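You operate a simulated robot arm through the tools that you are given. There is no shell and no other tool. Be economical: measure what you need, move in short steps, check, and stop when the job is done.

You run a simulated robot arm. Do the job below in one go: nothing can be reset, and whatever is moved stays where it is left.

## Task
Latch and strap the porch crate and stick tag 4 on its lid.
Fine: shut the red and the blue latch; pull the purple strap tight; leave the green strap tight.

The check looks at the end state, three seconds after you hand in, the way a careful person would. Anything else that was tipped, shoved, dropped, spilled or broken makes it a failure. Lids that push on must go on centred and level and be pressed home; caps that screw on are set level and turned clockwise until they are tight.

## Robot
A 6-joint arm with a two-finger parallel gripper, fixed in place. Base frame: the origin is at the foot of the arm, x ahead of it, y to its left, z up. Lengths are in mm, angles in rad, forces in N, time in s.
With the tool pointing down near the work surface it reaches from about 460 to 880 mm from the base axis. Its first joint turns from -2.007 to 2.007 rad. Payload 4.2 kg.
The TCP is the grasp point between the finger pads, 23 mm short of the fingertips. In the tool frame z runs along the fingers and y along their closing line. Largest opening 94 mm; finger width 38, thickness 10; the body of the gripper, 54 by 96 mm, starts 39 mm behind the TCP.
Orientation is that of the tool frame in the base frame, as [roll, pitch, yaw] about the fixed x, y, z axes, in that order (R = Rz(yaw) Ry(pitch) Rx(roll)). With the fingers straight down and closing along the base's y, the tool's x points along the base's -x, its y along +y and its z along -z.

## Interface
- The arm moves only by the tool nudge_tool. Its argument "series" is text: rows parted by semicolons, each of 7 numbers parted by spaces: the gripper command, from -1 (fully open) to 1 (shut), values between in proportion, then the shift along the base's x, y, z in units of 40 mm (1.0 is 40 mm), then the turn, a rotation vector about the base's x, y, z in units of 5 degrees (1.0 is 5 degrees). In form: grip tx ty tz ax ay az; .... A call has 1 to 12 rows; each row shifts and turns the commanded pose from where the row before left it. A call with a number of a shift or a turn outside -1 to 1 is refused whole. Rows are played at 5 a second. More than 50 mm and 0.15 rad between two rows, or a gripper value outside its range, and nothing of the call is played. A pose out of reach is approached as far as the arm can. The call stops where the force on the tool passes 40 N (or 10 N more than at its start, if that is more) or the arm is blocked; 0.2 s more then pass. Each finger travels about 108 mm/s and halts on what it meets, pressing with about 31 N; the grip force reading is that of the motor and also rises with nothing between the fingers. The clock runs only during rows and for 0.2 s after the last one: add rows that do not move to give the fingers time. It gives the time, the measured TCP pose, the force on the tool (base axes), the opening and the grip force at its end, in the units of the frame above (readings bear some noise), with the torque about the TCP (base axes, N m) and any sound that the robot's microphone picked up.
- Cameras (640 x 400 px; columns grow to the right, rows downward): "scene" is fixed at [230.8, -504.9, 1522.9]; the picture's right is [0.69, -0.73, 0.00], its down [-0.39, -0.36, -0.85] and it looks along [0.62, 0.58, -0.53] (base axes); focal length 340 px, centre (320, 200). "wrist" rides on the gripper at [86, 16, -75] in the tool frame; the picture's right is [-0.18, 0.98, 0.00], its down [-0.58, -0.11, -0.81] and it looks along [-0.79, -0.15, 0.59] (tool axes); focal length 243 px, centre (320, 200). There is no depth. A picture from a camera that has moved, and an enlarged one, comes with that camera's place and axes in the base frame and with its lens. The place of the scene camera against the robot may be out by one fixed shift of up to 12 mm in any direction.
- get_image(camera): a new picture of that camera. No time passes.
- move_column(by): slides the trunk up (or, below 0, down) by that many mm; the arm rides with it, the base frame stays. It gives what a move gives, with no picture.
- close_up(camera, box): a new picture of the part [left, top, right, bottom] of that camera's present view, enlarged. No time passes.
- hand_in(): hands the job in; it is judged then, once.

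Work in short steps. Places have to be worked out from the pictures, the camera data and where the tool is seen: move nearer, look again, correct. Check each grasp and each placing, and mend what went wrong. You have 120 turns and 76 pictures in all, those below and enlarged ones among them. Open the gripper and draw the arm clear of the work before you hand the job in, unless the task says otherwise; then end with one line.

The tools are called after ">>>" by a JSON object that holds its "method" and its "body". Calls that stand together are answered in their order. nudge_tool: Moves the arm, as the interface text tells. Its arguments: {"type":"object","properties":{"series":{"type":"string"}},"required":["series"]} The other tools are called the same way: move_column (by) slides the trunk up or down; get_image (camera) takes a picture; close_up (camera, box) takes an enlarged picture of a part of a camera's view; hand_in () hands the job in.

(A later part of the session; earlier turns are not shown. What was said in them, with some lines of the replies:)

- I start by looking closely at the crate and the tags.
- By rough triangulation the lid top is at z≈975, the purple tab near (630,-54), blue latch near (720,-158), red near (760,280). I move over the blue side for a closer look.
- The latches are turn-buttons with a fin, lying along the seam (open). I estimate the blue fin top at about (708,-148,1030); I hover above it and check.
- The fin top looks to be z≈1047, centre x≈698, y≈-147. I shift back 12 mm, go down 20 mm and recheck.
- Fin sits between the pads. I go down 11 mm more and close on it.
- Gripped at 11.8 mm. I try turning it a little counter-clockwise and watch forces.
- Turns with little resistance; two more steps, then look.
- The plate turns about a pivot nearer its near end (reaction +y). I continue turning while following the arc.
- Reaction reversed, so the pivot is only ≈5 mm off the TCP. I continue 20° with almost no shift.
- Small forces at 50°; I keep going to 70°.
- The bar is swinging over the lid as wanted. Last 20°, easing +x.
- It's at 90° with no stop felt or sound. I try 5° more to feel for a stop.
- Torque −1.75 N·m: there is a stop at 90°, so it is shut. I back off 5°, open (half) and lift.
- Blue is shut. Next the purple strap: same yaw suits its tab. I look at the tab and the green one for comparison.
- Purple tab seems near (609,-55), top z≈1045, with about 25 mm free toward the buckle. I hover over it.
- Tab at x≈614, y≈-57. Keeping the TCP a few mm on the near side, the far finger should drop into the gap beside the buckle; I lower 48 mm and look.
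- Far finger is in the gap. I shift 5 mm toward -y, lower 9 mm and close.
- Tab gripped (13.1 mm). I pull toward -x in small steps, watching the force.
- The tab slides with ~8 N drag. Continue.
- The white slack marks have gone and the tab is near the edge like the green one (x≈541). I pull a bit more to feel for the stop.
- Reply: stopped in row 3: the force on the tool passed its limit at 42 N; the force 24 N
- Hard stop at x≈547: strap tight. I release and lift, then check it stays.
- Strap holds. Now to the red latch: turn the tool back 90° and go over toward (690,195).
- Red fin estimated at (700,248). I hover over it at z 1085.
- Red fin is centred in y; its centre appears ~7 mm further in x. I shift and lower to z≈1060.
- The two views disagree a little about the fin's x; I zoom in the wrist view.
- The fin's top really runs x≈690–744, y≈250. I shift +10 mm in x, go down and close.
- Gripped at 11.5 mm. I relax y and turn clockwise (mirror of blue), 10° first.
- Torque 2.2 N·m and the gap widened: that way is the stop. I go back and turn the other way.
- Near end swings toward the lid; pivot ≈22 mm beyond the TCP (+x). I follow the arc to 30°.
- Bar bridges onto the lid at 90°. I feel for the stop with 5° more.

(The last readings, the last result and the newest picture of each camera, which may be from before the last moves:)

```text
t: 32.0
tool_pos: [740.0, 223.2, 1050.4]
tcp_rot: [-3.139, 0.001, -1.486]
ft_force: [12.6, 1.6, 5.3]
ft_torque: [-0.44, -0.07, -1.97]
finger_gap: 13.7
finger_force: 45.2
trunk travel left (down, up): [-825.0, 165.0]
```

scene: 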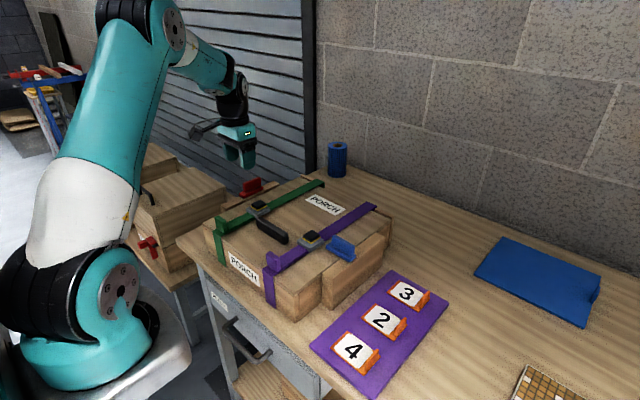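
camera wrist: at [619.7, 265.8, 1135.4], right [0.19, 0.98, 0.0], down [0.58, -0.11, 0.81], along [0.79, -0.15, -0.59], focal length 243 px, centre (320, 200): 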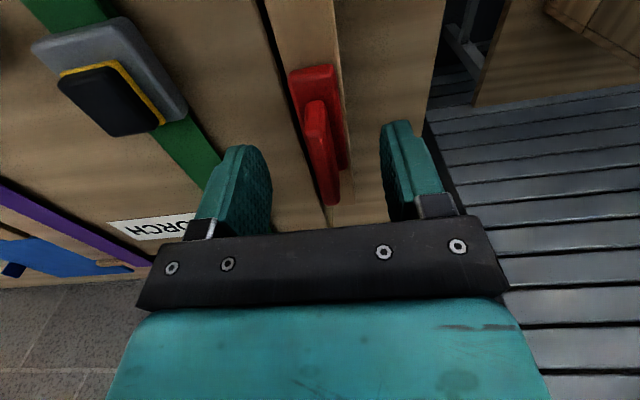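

Stop reached (−2 N·m): red is shut. I back off, open and lift.

>>> {"method": "nudge_tool", "body": {"series": "1 0 0 0 0 0 -1;0.4 0 0 0 0 0 0;-.2 0 0 0 0 0 0;-.2 0 0 0 0 0 0;-.2 0 0 .6 0 0 0;-.2 0 0 1 0 0 0;-.2 0 0 1 0 0 0"}}

>>> {"method": "close_up", "body": {"camera": "scene", "box": [200, 150, 400, 300]}}

```text
t: 33.6
tool_pos: [739.3, 224.8, 1154.5]
tcp_rot: [-3.141, 0.001, -1.574]
ft_force: [-0.9, 0.9, -0.2]
ft_torque: [-0.01, 0.0, 0.02]
finger_gap: 56.4
finger_force: 0.1
trunk travel left (down, up): [-825.0, 165.0]
```

```text
2.67 times, centred on (300, 225) of scene
camera zoom: at [230.8, -504.9, 1522.9], right [0.69, -0.73, 0.0], down [-0.39, -0.36, -0.85], along [0.62, 0.58, -0.53], focal length 905 px, centre (373, 133)
```

zoom: 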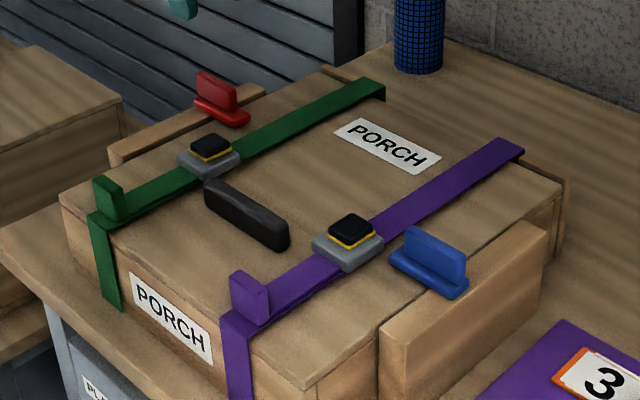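

All latches and the strap are done. Now tag 4: close look.

>>> {"method": "close_up", "body": {"camera": "scene", "box": [320, 320, 400, 380]}}

>>> {"method": "nudge_tool", "body": {"series": "-.2 -.3 -.95 0 0 0 -1;-.2 -.3 -.95 0 0 0 -1;-.2 -.3 -.95 0 0 0 -1;-.2 -.3 -.95 0 0 0 -1;-.2 -.3 -.95 0 0 0 -1;-.2 -.3 -.95 0 0 0 -1;-.2 -.3 -.95 0 0 0 -1;-.2 -.3 -.95 0 0 0 -1;-.2 -.3 -.95 0 0 0 -1;-.2 -.3 -.95 0 0 0 -1;-.2 -.3 -.95 0 0 0 -1;-.2 -.3 -.95 0 0 0 -1"}}

```text
6.67 times, centred on (360, 350) of scene
camera zoom: at [230.8, -504.9, 1522.9], right [0.69, -0.73, 0.0], down [-0.39, -0.36, -0.85], along [0.62, 0.58, -0.53], focal length 2263 px, centre (53, -800)
```

zoom: 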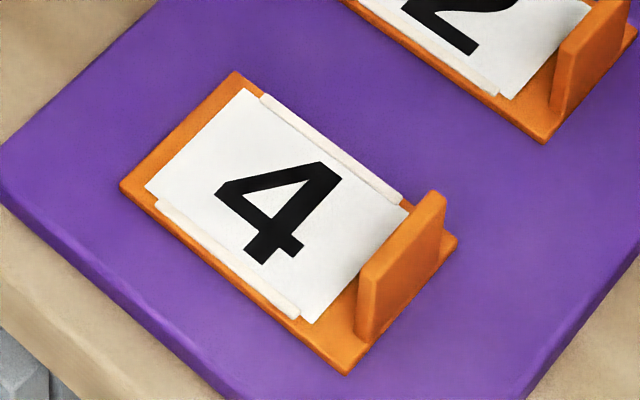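

```text
t: 36.2
tool_pos: [595.4, -233.0, 1153.5]
tcp_rot: [-3.139, -0.001, -2.621]
ft_force: [0.6, 0.2, 0.3]
ft_torque: [0.01, 0.01, 0.0]
finger_gap: 56.2
finger_force: 0.0
trunk travel left (down, up): [-825.0, 165.0]
```

The tag is an orange plate with a grip fin on its -y end. I finish turning the tool and hover near it.

>>> {"method": "nudge_tool", "body": {"series": "-.2 -.27 -.28 -.22 0 0 -1;-.2 -.27 -.28 -.22 0 0 -1;-.2 -.27 -.28 -.22 0 0 -1;-.2 -.27 -.28 -.22 0 0 -1;-.2 -.27 -.28 -.22 0 0 -1;-.2 -.27 -.28 -.22 0 0 -1;-.2 0 0 0 0 0 0"}}

>>> {"method": "get_image", "body": {"camera": "wrist"}}

>>> {"method": "close_up", "body": {"camera": "scene", "box": [290, 280, 410, 390]}}

```text
t: 37.8
tool_pos: [530.7, -298.9, 1100.3]
tcp_rot: [-3.14, 0.0, 3.14]
ft_force: [0.6, 0.3, 0.2]
ft_torque: [0.03, 0.01, -0.01]
finger_gap: 56.4
finger_force: 0.0
trunk travel left (down, up): [-825.0, 165.0]
```

```text
33 pictures are left
camera wrist: at [444.4, -280.8, 1175.3], right [0.19, 0.98, 0.0], down [0.58, -0.11, 0.81], along [0.79, -0.15, -0.59], focal length 243 px, centre (320, 200)
```

wrist: 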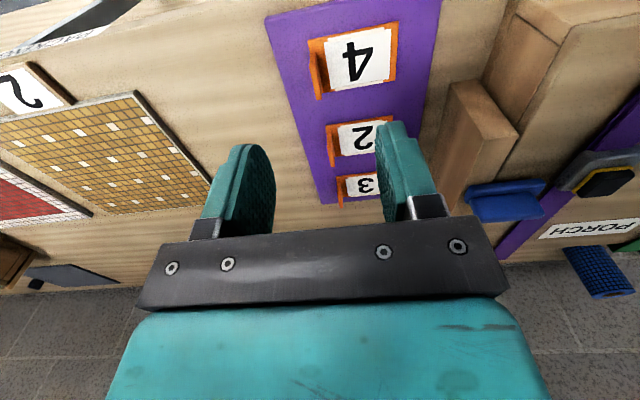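

```text
3.64 times, centred on (350, 335) of scene
camera zoom: at [230.8, -504.9, 1522.9], right [0.69, -0.73, 0.0], down [-0.39, -0.36, -0.85], along [0.62, 0.58, -0.53], focal length 1234 px, centre (211, -291)
```

zoom: 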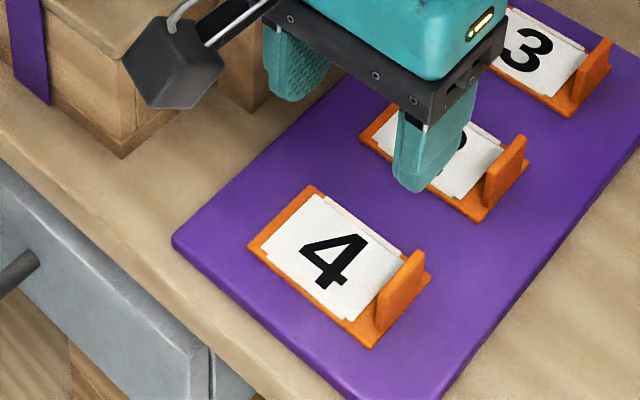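

Tag 4 plate spans x 541–601, y −224…−313, top z≈915; fin near y≈−305, top ≈945. I descend above it.

>>> {"method": "nudge_tool", "body": {"series": "-.2 .33 -.05 -.92 0 0 0;-.2 .33 -.05 -.92 0 0 0;-.2 .33 -.05 -.92 0 0 0;-.2 0 0 0 0 0 0"}}

>>> {"method": "close_up", "body": {"camera": "wrist", "box": [220, 40, 440, 220]}}

>>> {"method": "close_up", "body": {"camera": "scene", "box": [310, 300, 410, 390]}}

```text
t: 38.8
tool_pos: [571.8, -305.9, 991.6]
tcp_rot: [-3.139, 0.0, 3.141]
ft_force: [0.2, -0.9, -0.2]
ft_torque: [0.02, -0.03, -0.05]
finger_gap: 56.3
finger_force: 0.0
trunk travel left (down, up): [-825.0, 165.0]
```

```text
2.22 times, centred on (330, 130) of wrist
camera zoom: at [483.7, -287.3, 1064.9], right [0.19, 0.98, 0.0], down [0.58, -0.11, 0.81], along [0.79, -0.15, -0.59], focal length 539 px, centre (298, 356)
```

zoom: 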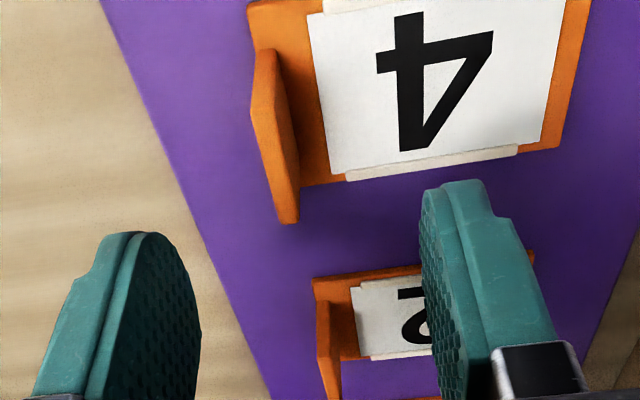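

```text
4.44 times, centred on (360, 345) of scene
camera zoom: at [230.8, -504.9, 1522.9], right [0.69, -0.73, 0.0], down [-0.39, -0.36, -0.85], along [0.62, 0.58, -0.53], focal length 1509 px, centre (142, -444)
```

zoom: 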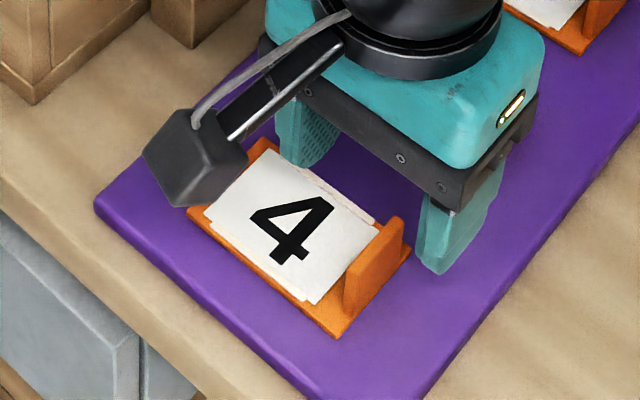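

Fin top centre ≈(568,-310,944). I lower to TCP z≈949 and close.

>>> {"method": "nudge_tool", "body": {"series": "-.2 -.08 -.1 -.5 0 0 0;-.2 0 0 -.55 0 0 0;-.2 0 0 0 0 0 0"}}

>>> {"method": "close_up", "body": {"camera": "wrist", "box": [220, 60, 440, 240]}}

>>> {"method": "close_up", "body": {"camera": "scene", "box": [310, 300, 410, 390]}}

```text
t: 39.6
tool_pos: [568.1, -309.2, 949.0]
tcp_rot: [-3.141, 0.0, 3.14]
ft_force: [-0.6, -0.2, 0.4]
ft_torque: [0.03, -0.02, 0.03]
finger_gap: 56.2
finger_force: 0.1
trunk travel left (down, up): [-825.0, 165.0]
```

```text
2.22 times, centred on (330, 150) of wrist
camera zoom: at [480.6, -291.2, 1023.4], right [0.19, 0.98, 0.0], down [0.58, -0.11, 0.81], along [0.79, -0.15, -0.59], focal length 539 px, centre (298, 311)
```

zoom: 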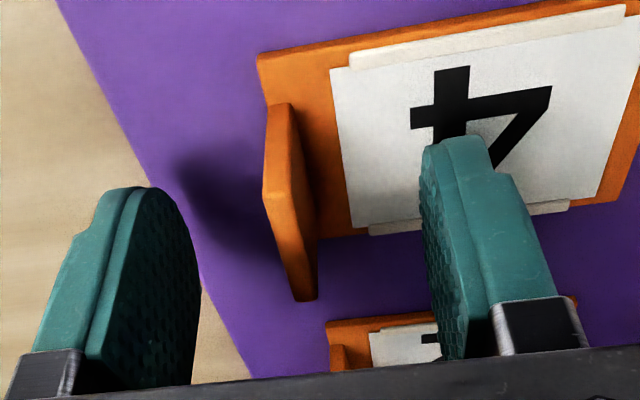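

```text
4.44 times, centred on (360, 345) of scene
camera zoom: at [230.8, -504.9, 1522.9], right [0.69, -0.73, 0.0], down [-0.39, -0.36, -0.85], along [0.62, 0.58, -0.53], focal length 1509 px, centre (142, -444)
```

zoom: 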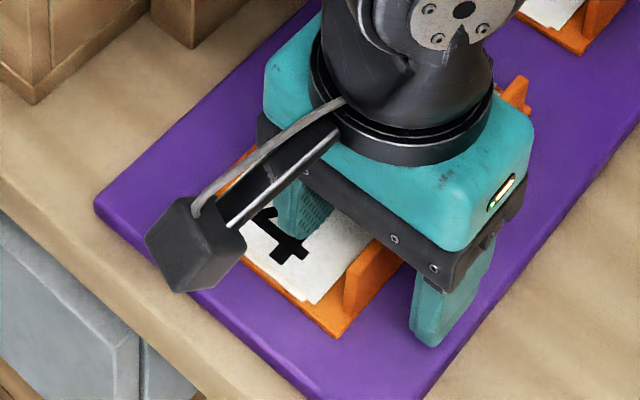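

Fin centred between fingers. Lower 3 mm and close.

>>> {"method": "nudge_tool", "body": {"series": "-.2 -.03 -.03 -.08 0 0 0;.4 0 0 0 0 0 0;1 0 0 0 0 0 0;1 0 0 0 0 0 0;1 0 0 0 0 0 0"}}

```text
t: 40.8
tool_pos: [565.9, -309.9, 945.8]
tcp_rot: [-3.14, 0.001, 3.14]
ft_force: [-0.5, -0.3, 0.1]
ft_torque: [-0.01, -0.03, 0.01]
finger_gap: 4.6
finger_force: 30.5
trunk travel left (down, up): [-825.0, 165.0]
```

>>> {"method": "nudge_tool", "body": {"series": "1 0 0 0 0 0 0;1 0 0 0 0 0 0"}}

>>> {"method": "close_up", "body": {"camera": "wrist", "box": [220, 60, 440, 240]}}

```text
t: 41.4
tool_pos: [566.1, -310.9, 946.0]
tcp_rot: [-3.141, 0.001, 3.139]
ft_force: [0.3, -0.5, 0.2]
ft_torque: [-0.03, 0.01, 0.01]
finger_gap: 4.7
finger_force: 30.7
trunk travel left (down, up): [-825.0, 165.0]
```

```text
2.22 times, centred on (330, 150) of wrist
camera zoom: at [479.3, -292.4, 1020.2], right [0.19, 0.98, 0.0], down [0.58, -0.11, 0.81], along [0.79, -0.15, -0.59], focal length 539 px, centre (298, 311)
```

zoom: 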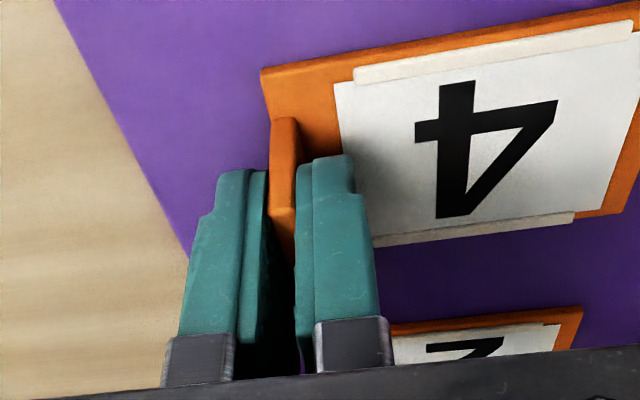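

Fin gripped (4.7 mm thick). I lift gently 30 mm and look.

>>> {"method": "nudge_tool", "body": {"series": "1 0 0 .15 0 0 0;1 0 0 .3 0 0 0;1 0 0 .3 0 0 0"}}

>>> {"method": "get_image", "body": {"camera": "wrist"}}

>>> {"method": "close_up", "body": {"camera": "scene", "box": [310, 290, 410, 380]}}

```text
t: 42.2
tool_pos: [567.1, -309.1, 975.6]
tcp_rot: [-3.139, -0.002, 3.141]
ft_force: [-0.1, 0.4, -0.6]
ft_torque: [0.04, 0.03, 0.01]
finger_gap: 4.8
finger_force: 31.4
trunk travel left (down, up): [-825.0, 165.0]
```

```text
26 pictures are left
camera wrist: at [479.5, -291.7, 1049.7], right [0.19, 0.98, 0.0], down [0.58, -0.11, 0.81], along [0.79, -0.15, -0.59], focal length 243 px, centre (320, 200)
```

wrist: 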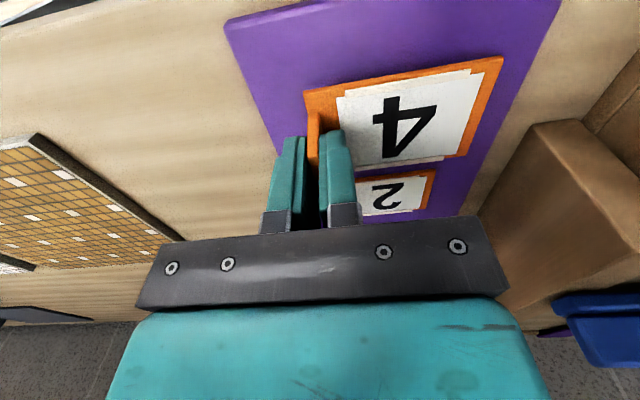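

```text
4.44 times, centred on (360, 335) of scene
camera zoom: at [230.8, -504.9, 1522.9], right [0.69, -0.73, 0.0], down [-0.39, -0.36, -0.85], along [0.62, 0.58, -0.53], focal length 1509 px, centre (142, -400)
```

zoom: 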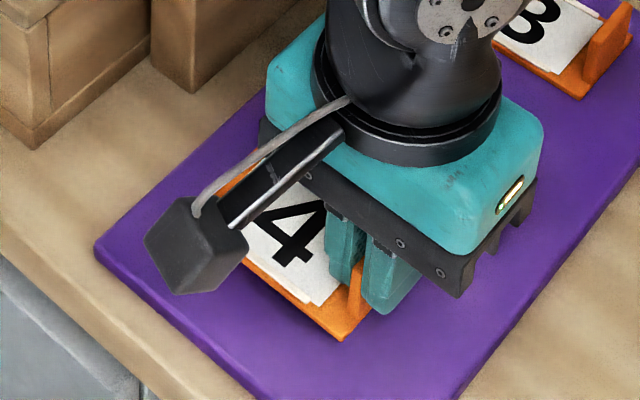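

The tag is held. Lift to z≈1130, then carry it over to the free lid area between the handle and the PORCH label (TCP about (705,3)).

>>> {"method": "nudge_tool", "body": {"series": "1 0 0 .97 0 0 0;1 0 0 .97 0 0 0;1 0 0 .97 0 0 0;1 0 0 .97 0 0 0;1 0 0 0 0 0 0"}}

>>> {"method": "nudge_tool", "body": {"series": "1 .43 .975 0 0 0 0;1 .43 .975 0 0 0 0;1 .43 .975 0 0 0 0;1 .43 .975 0 0 0 0;1 .43 .975 0 0 0 0;1 .43 .975 0 0 0 0;1 .43 .975 0 0 0 0;1 .43 .975 0 0 0 0;1 0 0 0 0 0 0"}}

>>> {"method": "get_image", "body": {"camera": "wrist"}}

>>> {"method": "close_up", "body": {"camera": "scene", "box": [210, 140, 390, 290]}}

```text
t: 43.4
tool_pos: [566.1, -308.6, 1131.7]
tcp_rot: [-3.14, -0.001, 3.141]
ft_force: [0.9, -0.3, 0.6]
ft_torque: [-0.01, -0.02, -0.02]
finger_gap: 4.8
finger_force: 30.7
trunk travel left (down, up): [-825.0, 165.0]
```

```text
t: 45.4
tool_pos: [702.5, 2.3, 1129.7]
tcp_rot: [-3.141, 0.0, 3.14]
ft_force: [0.0, 0.0, 0.6]
ft_torque: [-0.01, -0.01, 0.0]
finger_gap: 4.6
finger_force: 31.0
trunk travel left (down, up): [-825.0, 165.0]
```

```text
24 pictures are left
camera wrist: at [616.0, 20.2, 1204.7], right [0.19, 0.98, 0.0], down [0.58, -0.11, 0.81], along [0.79, -0.15, -0.59], focal length 243 px, centre (320, 200)
```

wrist: 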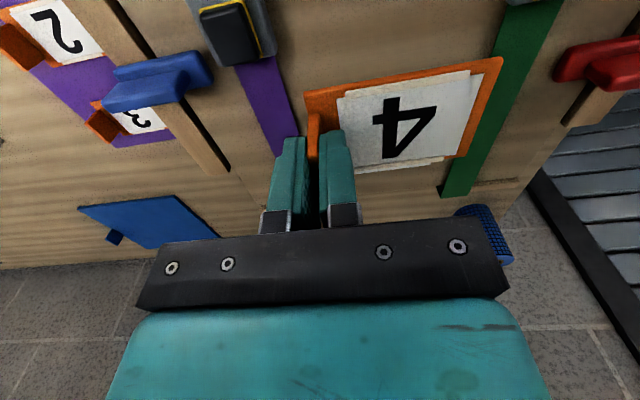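

```text
2.67 times, centred on (300, 215) of scene
camera zoom: at [230.8, -504.9, 1522.9], right [0.69, -0.73, 0.0], down [-0.39, -0.36, -0.85], along [0.62, 0.58, -0.53], focal length 905 px, centre (373, 160)
```

zoom: 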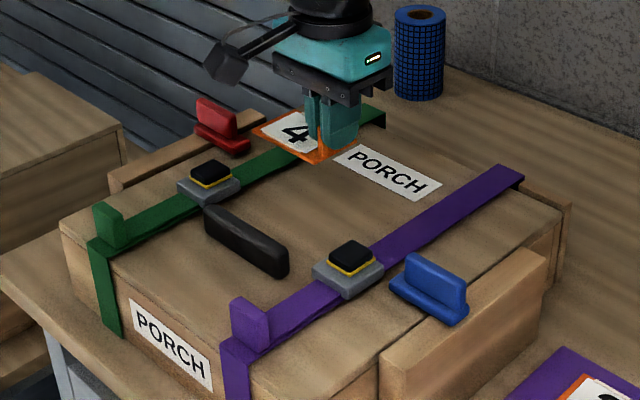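

Tag is level and over a free lid area. I lower to z≈1060 then in small steps to contact.

>>> {"method": "nudge_tool", "body": {"series": "1 0 0.05 -.58 0 0 0;1 0 0.05 -.58 0 0 0;1 0 0 -.5 0 0 0;1 0 0 0 0 0 0"}}

>>> {"method": "close_up", "body": {"camera": "scene", "box": [250, 160, 350, 240]}}

```text
t: 46.4
tool_pos: [703.5, 4.5, 1063.2]
tcp_rot: [-3.141, 0.0, 3.14]
ft_force: [-0.1, 0.3, 0.5]
ft_torque: [-0.04, -0.02, -0.02]
finger_gap: 4.6
finger_force: 31.1
trunk travel left (down, up): [-825.0, 165.0]
```

```text
5.00 times, centred on (300, 200) of scene
camera zoom: at [230.8, -504.9, 1522.9], right [0.69, -0.73, 0.0], down [-0.39, -0.36, -0.85], along [0.62, 0.58, -0.53], focal length 1697 px, centre (420, 200)
```

zoom: 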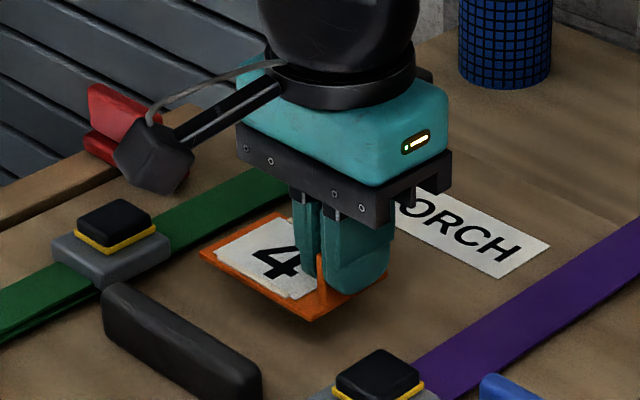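

>>> {"method": "nudge_tool", "body": {"series": "1 0 0 -.1 0 0 0;1 0 0 -.1 0 0 0;1 0 0 -.1 0 0 0;1 0 0 -.05 0 0 0"}}

```text
t: 47.4
tool_pos: [701.8, 5.1, 1050.1]
tcp_rot: [-3.141, 0.0, 3.139]
ft_force: [-0.1, 0.2, 0.5]
ft_torque: [0.0, 0.02, -0.01]
finger_gap: 4.6
finger_force: 30.7
trunk travel left (down, up): [-825.0, 165.0]
```

>>> {"method": "nudge_tool", "body": {"series": "1 0 0 -.06 0 0 0;1 0 0 -.06 0 0 0;1 0 0 0 0 0 0"}}

```text
t: 48.2
tool_pos: [703.7, 5.5, 1045.0]
tcp_rot: [-3.139, 0.001, 3.139]
ft_force: [-0.3, -1.0, 0.6]
ft_torque: [-0.01, 0.0, -0.04]
finger_gap: 4.7
finger_force: 30.6
trunk travel left (down, up): [-825.0, 165.0]
```

>>> {"method": "nudge_tool", "body": {"series": "1 0 0 -.06 0 0 0;1 0 0 -.06 0 0 0;1 0 0 0 0 0 0"}}

>>> {"method": "close_up", "body": {"camera": "scene", "box": [250, 160, 350, 240]}}

```text
t: 49.0
tool_pos: [702.7, 6.1, 1039.7]
tcp_rot: [-3.138, 0.001, 3.141]
ft_force: [0.5, 0.6, -0.4]
ft_torque: [0.03, 0.0, 0.02]
finger_gap: 4.6
finger_force: 30.9
trunk travel left (down, up): [-825.0, 165.0]
```

```text
5.00 times, centred on (300, 200) of scene
camera zoom: at [230.8, -504.9, 1522.9], right [0.69, -0.73, 0.0], down [-0.39, -0.36, -0.85], along [0.62, 0.58, -0.53], focal length 1697 px, centre (420, 200)
```

zoom: 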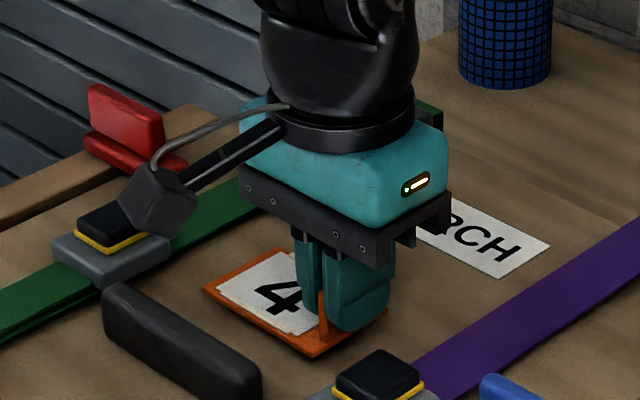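

Close to the lid but no contact yet; continue in 2 mm steps.

>>> {"method": "nudge_tool", "body": {"series": "1 0 0 -.05 0 0 0;1 0 0 -.05 0 0 0;1 0 0 0 0 0 0"}}

```text
t: 49.8
tool_pos: [704.2, 5.2, 1036.7]
tcp_rot: [-3.141, -0.001, 3.14]
ft_force: [0.1, -0.2, -0.1]
ft_torque: [-0.02, 0.02, -0.01]
finger_gap: 4.6
finger_force: 31.0
trunk travel left (down, up): [-825.0, 165.0]
```

>>> {"method": "nudge_tool", "body": {"series": "1 0 0 -.05 0 0 0;1 0 0 -.05 0 0 0;1 0 0 -.03 0 0 0;1 0 0 0 0 0 0"}}

```text
t: 50.8
tool_pos: [702.6, 5.6, 1032.2]
tcp_rot: [-3.14, 0.0, 3.14]
ft_force: [0.1, -0.5, 0.5]
ft_torque: [0.01, 0.02, -0.03]
finger_gap: 4.9
finger_force: 31.0
trunk travel left (down, up): [-825.0, 165.0]
```

>>> {"method": "close_up", "body": {"camera": "scene", "box": [275, 190, 325, 230]}}

>>> {"method": "close_up", "body": {"camera": "wrist", "box": [270, 40, 530, 220]}}

```text
10.00 times, centred on (300, 210) of scene
camera zoom: at [230.8, -504.9, 1522.9], right [0.69, -0.73, 0.0], down [-0.39, -0.36, -0.85], along [0.62, 0.58, -0.53], focal length 3395 px, centre (520, 100)
```

zoom: 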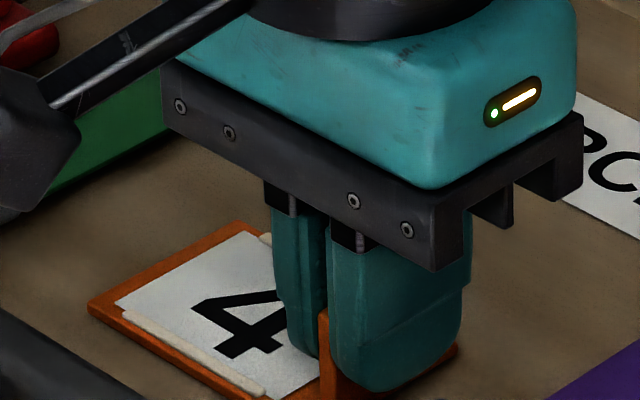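

```text
2.22 times, centred on (400, 130) of wrist
camera zoom: at [617.1, 23.2, 1105.9], right [0.19, 0.98, 0.0], down [0.58, -0.11, 0.81], along [0.79, -0.15, -0.59], focal length 539 px, centre (142, 356)
```

zoom: 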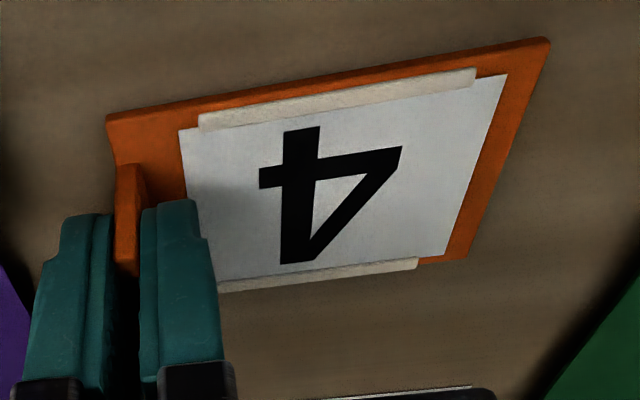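

No contact yet; the lid is somewhat lower than I thought. Continue.

>>> {"method": "nudge_tool", "body": {"series": "1 0 0 -.05 0 0 0;1 0 0 -.05 0 0 0;1 0 0 -.05 0 0 0;1 0 0 0 0 0 0"}}

```text
t: 51.8
tool_pos: [704.3, 4.5, 1028.6]
tcp_rot: [-3.14, 0.004, 3.139]
ft_force: [0.7, -1.1, 33.8]
ft_torque: [0.14, -0.04, 0.02]
finger_gap: 4.8
finger_force: 31.5
trunk travel left (down, up): [-825.0, 165.0]
```

Contact with 34 N press. I hold a second, then open and rise.

>>> {"method": "nudge_tool", "body": {"series": "1 0 0 0 0 0 0;1 0 0 0 0 0 0;1 0 0 0 0 0 0;1 0 0 0 0 0 0;1 0 0 0 0 0 0"}}

>>> {"method": "nudge_tool", "body": {"series": "1 0 0 .05 0 0 0;.7 0 0 0 0 0 0;.5 0 0 0 0 0 0;.5 0 0 0 0 0 0;.5 0 0 .3 0 0 0;.5 0 0 1 0 0 0;.5 0 0 1 0 0 0"}}

>>> {"method": "get_image", "body": {"camera": "wrist"}}

>>> {"method": "close_up", "body": {"camera": "scene", "box": [250, 170, 350, 250]}}

```text
t: 53.0
tool_pos: [703.7, 6.1, 1025.7]
tcp_rot: [-3.14, 0.001, 3.14]
ft_force: [4.6, -0.2, 32.0]
ft_torque: [0.19, -0.18, -0.18]
finger_gap: 4.5
finger_force: 30.8
trunk travel left (down, up): [-825.0, 165.0]
```

```text
t: 54.6
tool_pos: [702.6, 5.0, 1120.0]
tcp_rot: [-3.139, -0.003, 3.141]
ft_force: [0.6, 0.0, 0.3]
ft_torque: [0.02, 0.0, -0.01]
finger_gap: 23.6
finger_force: 0.1
trunk travel left (down, up): [-825.0, 165.0]
```

```text
18 pictures are left
camera wrist: at [617.1, 23.4, 1194.0], right [0.19, 0.98, 0.0], down [0.58, -0.11, 0.81], along [0.79, -0.15, -0.59], focal length 243 px, centre (320, 200)
```

wrist: 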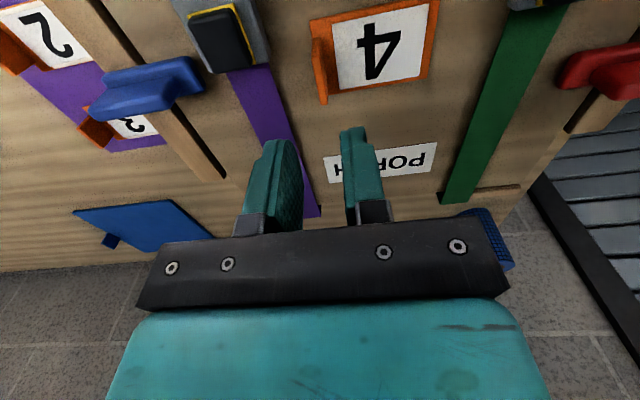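

```text
5.00 times, centred on (300, 210) of scene
camera zoom: at [230.8, -504.9, 1522.9], right [0.69, -0.73, 0.0], down [-0.39, -0.36, -0.85], along [0.62, 0.58, -0.53], focal length 1697 px, centre (420, 150)
```

zoom: 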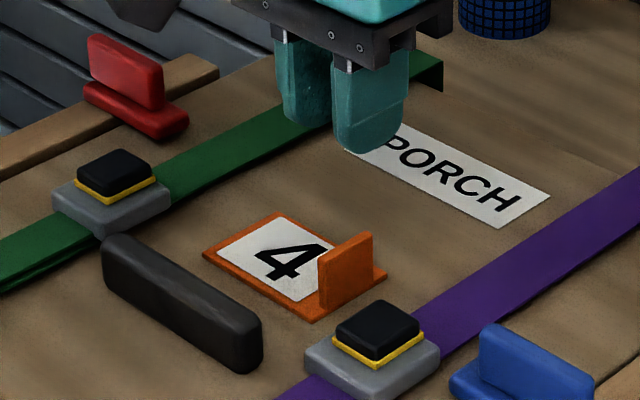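

The white strips are gone and the tag sits flat and square on the lid. I draw the arm up and away and do a final check.

>>> {"method": "nudge_tool", "body": {"series": "-.5 0 0 .9 0 0 0;-1 0 0 .9 0 0 0;-1 -.5 0 .7 0 0 0;-1 -.9 0 .5 0 0 0;-1 -.9 0 .3 0 0 0;-1 -.9 0 .2 0 0 0;-1 -.9 0 0 0 0 0;-1 0 0 0 0 0 0"}}

>>> {"method": "get_image", "body": {"camera": "scene"}}

>>> {"method": "close_up", "body": {"camera": "scene", "box": [190, 150, 410, 310]}}

```text
t: 56.4
tool_pos: [537.9, 4.1, 1259.8]
tcp_rot: [-3.139, -0.001, 3.139]
ft_force: [0.1, -0.1, 0.0]
ft_torque: [0.0, 0.01, 0.02]
finger_gap: 94.0
finger_force: 0.0
trunk travel left (down, up): [-825.0, 165.0]
```

```text
16 pictures are left
```

scene: 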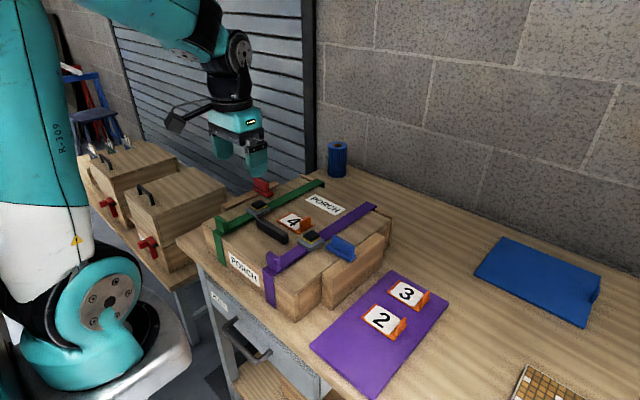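

```text
2.50 times, centred on (300, 230) of scene
camera zoom: at [230.8, -504.9, 1522.9], right [0.69, -0.73, 0.0], down [-0.39, -0.36, -0.85], along [0.62, 0.58, -0.53], focal length 849 px, centre (370, 125)
```

zoom: 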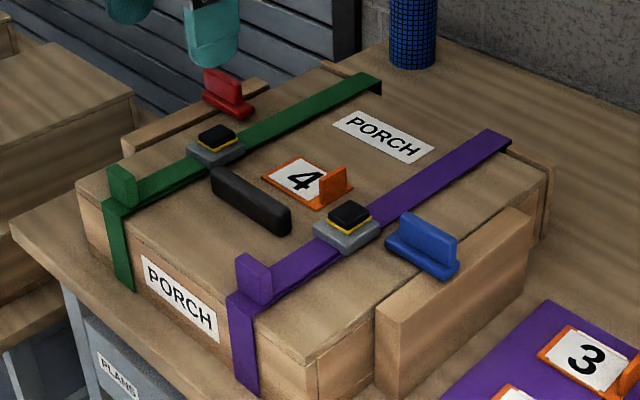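

Everything is in place and undisturbed: both latches bridge the lid, both straps are tight, tag 4 is on. I hand in.

>>> {"method": "hand_in", "body": {}}

```text
The job is handed in.
```

The porch crate is done and handed in: the red and blue latches are shut against their stops, the purple strap is pulled tight, the green strap is still tight, and tag 4 is stuck flat on the lid.
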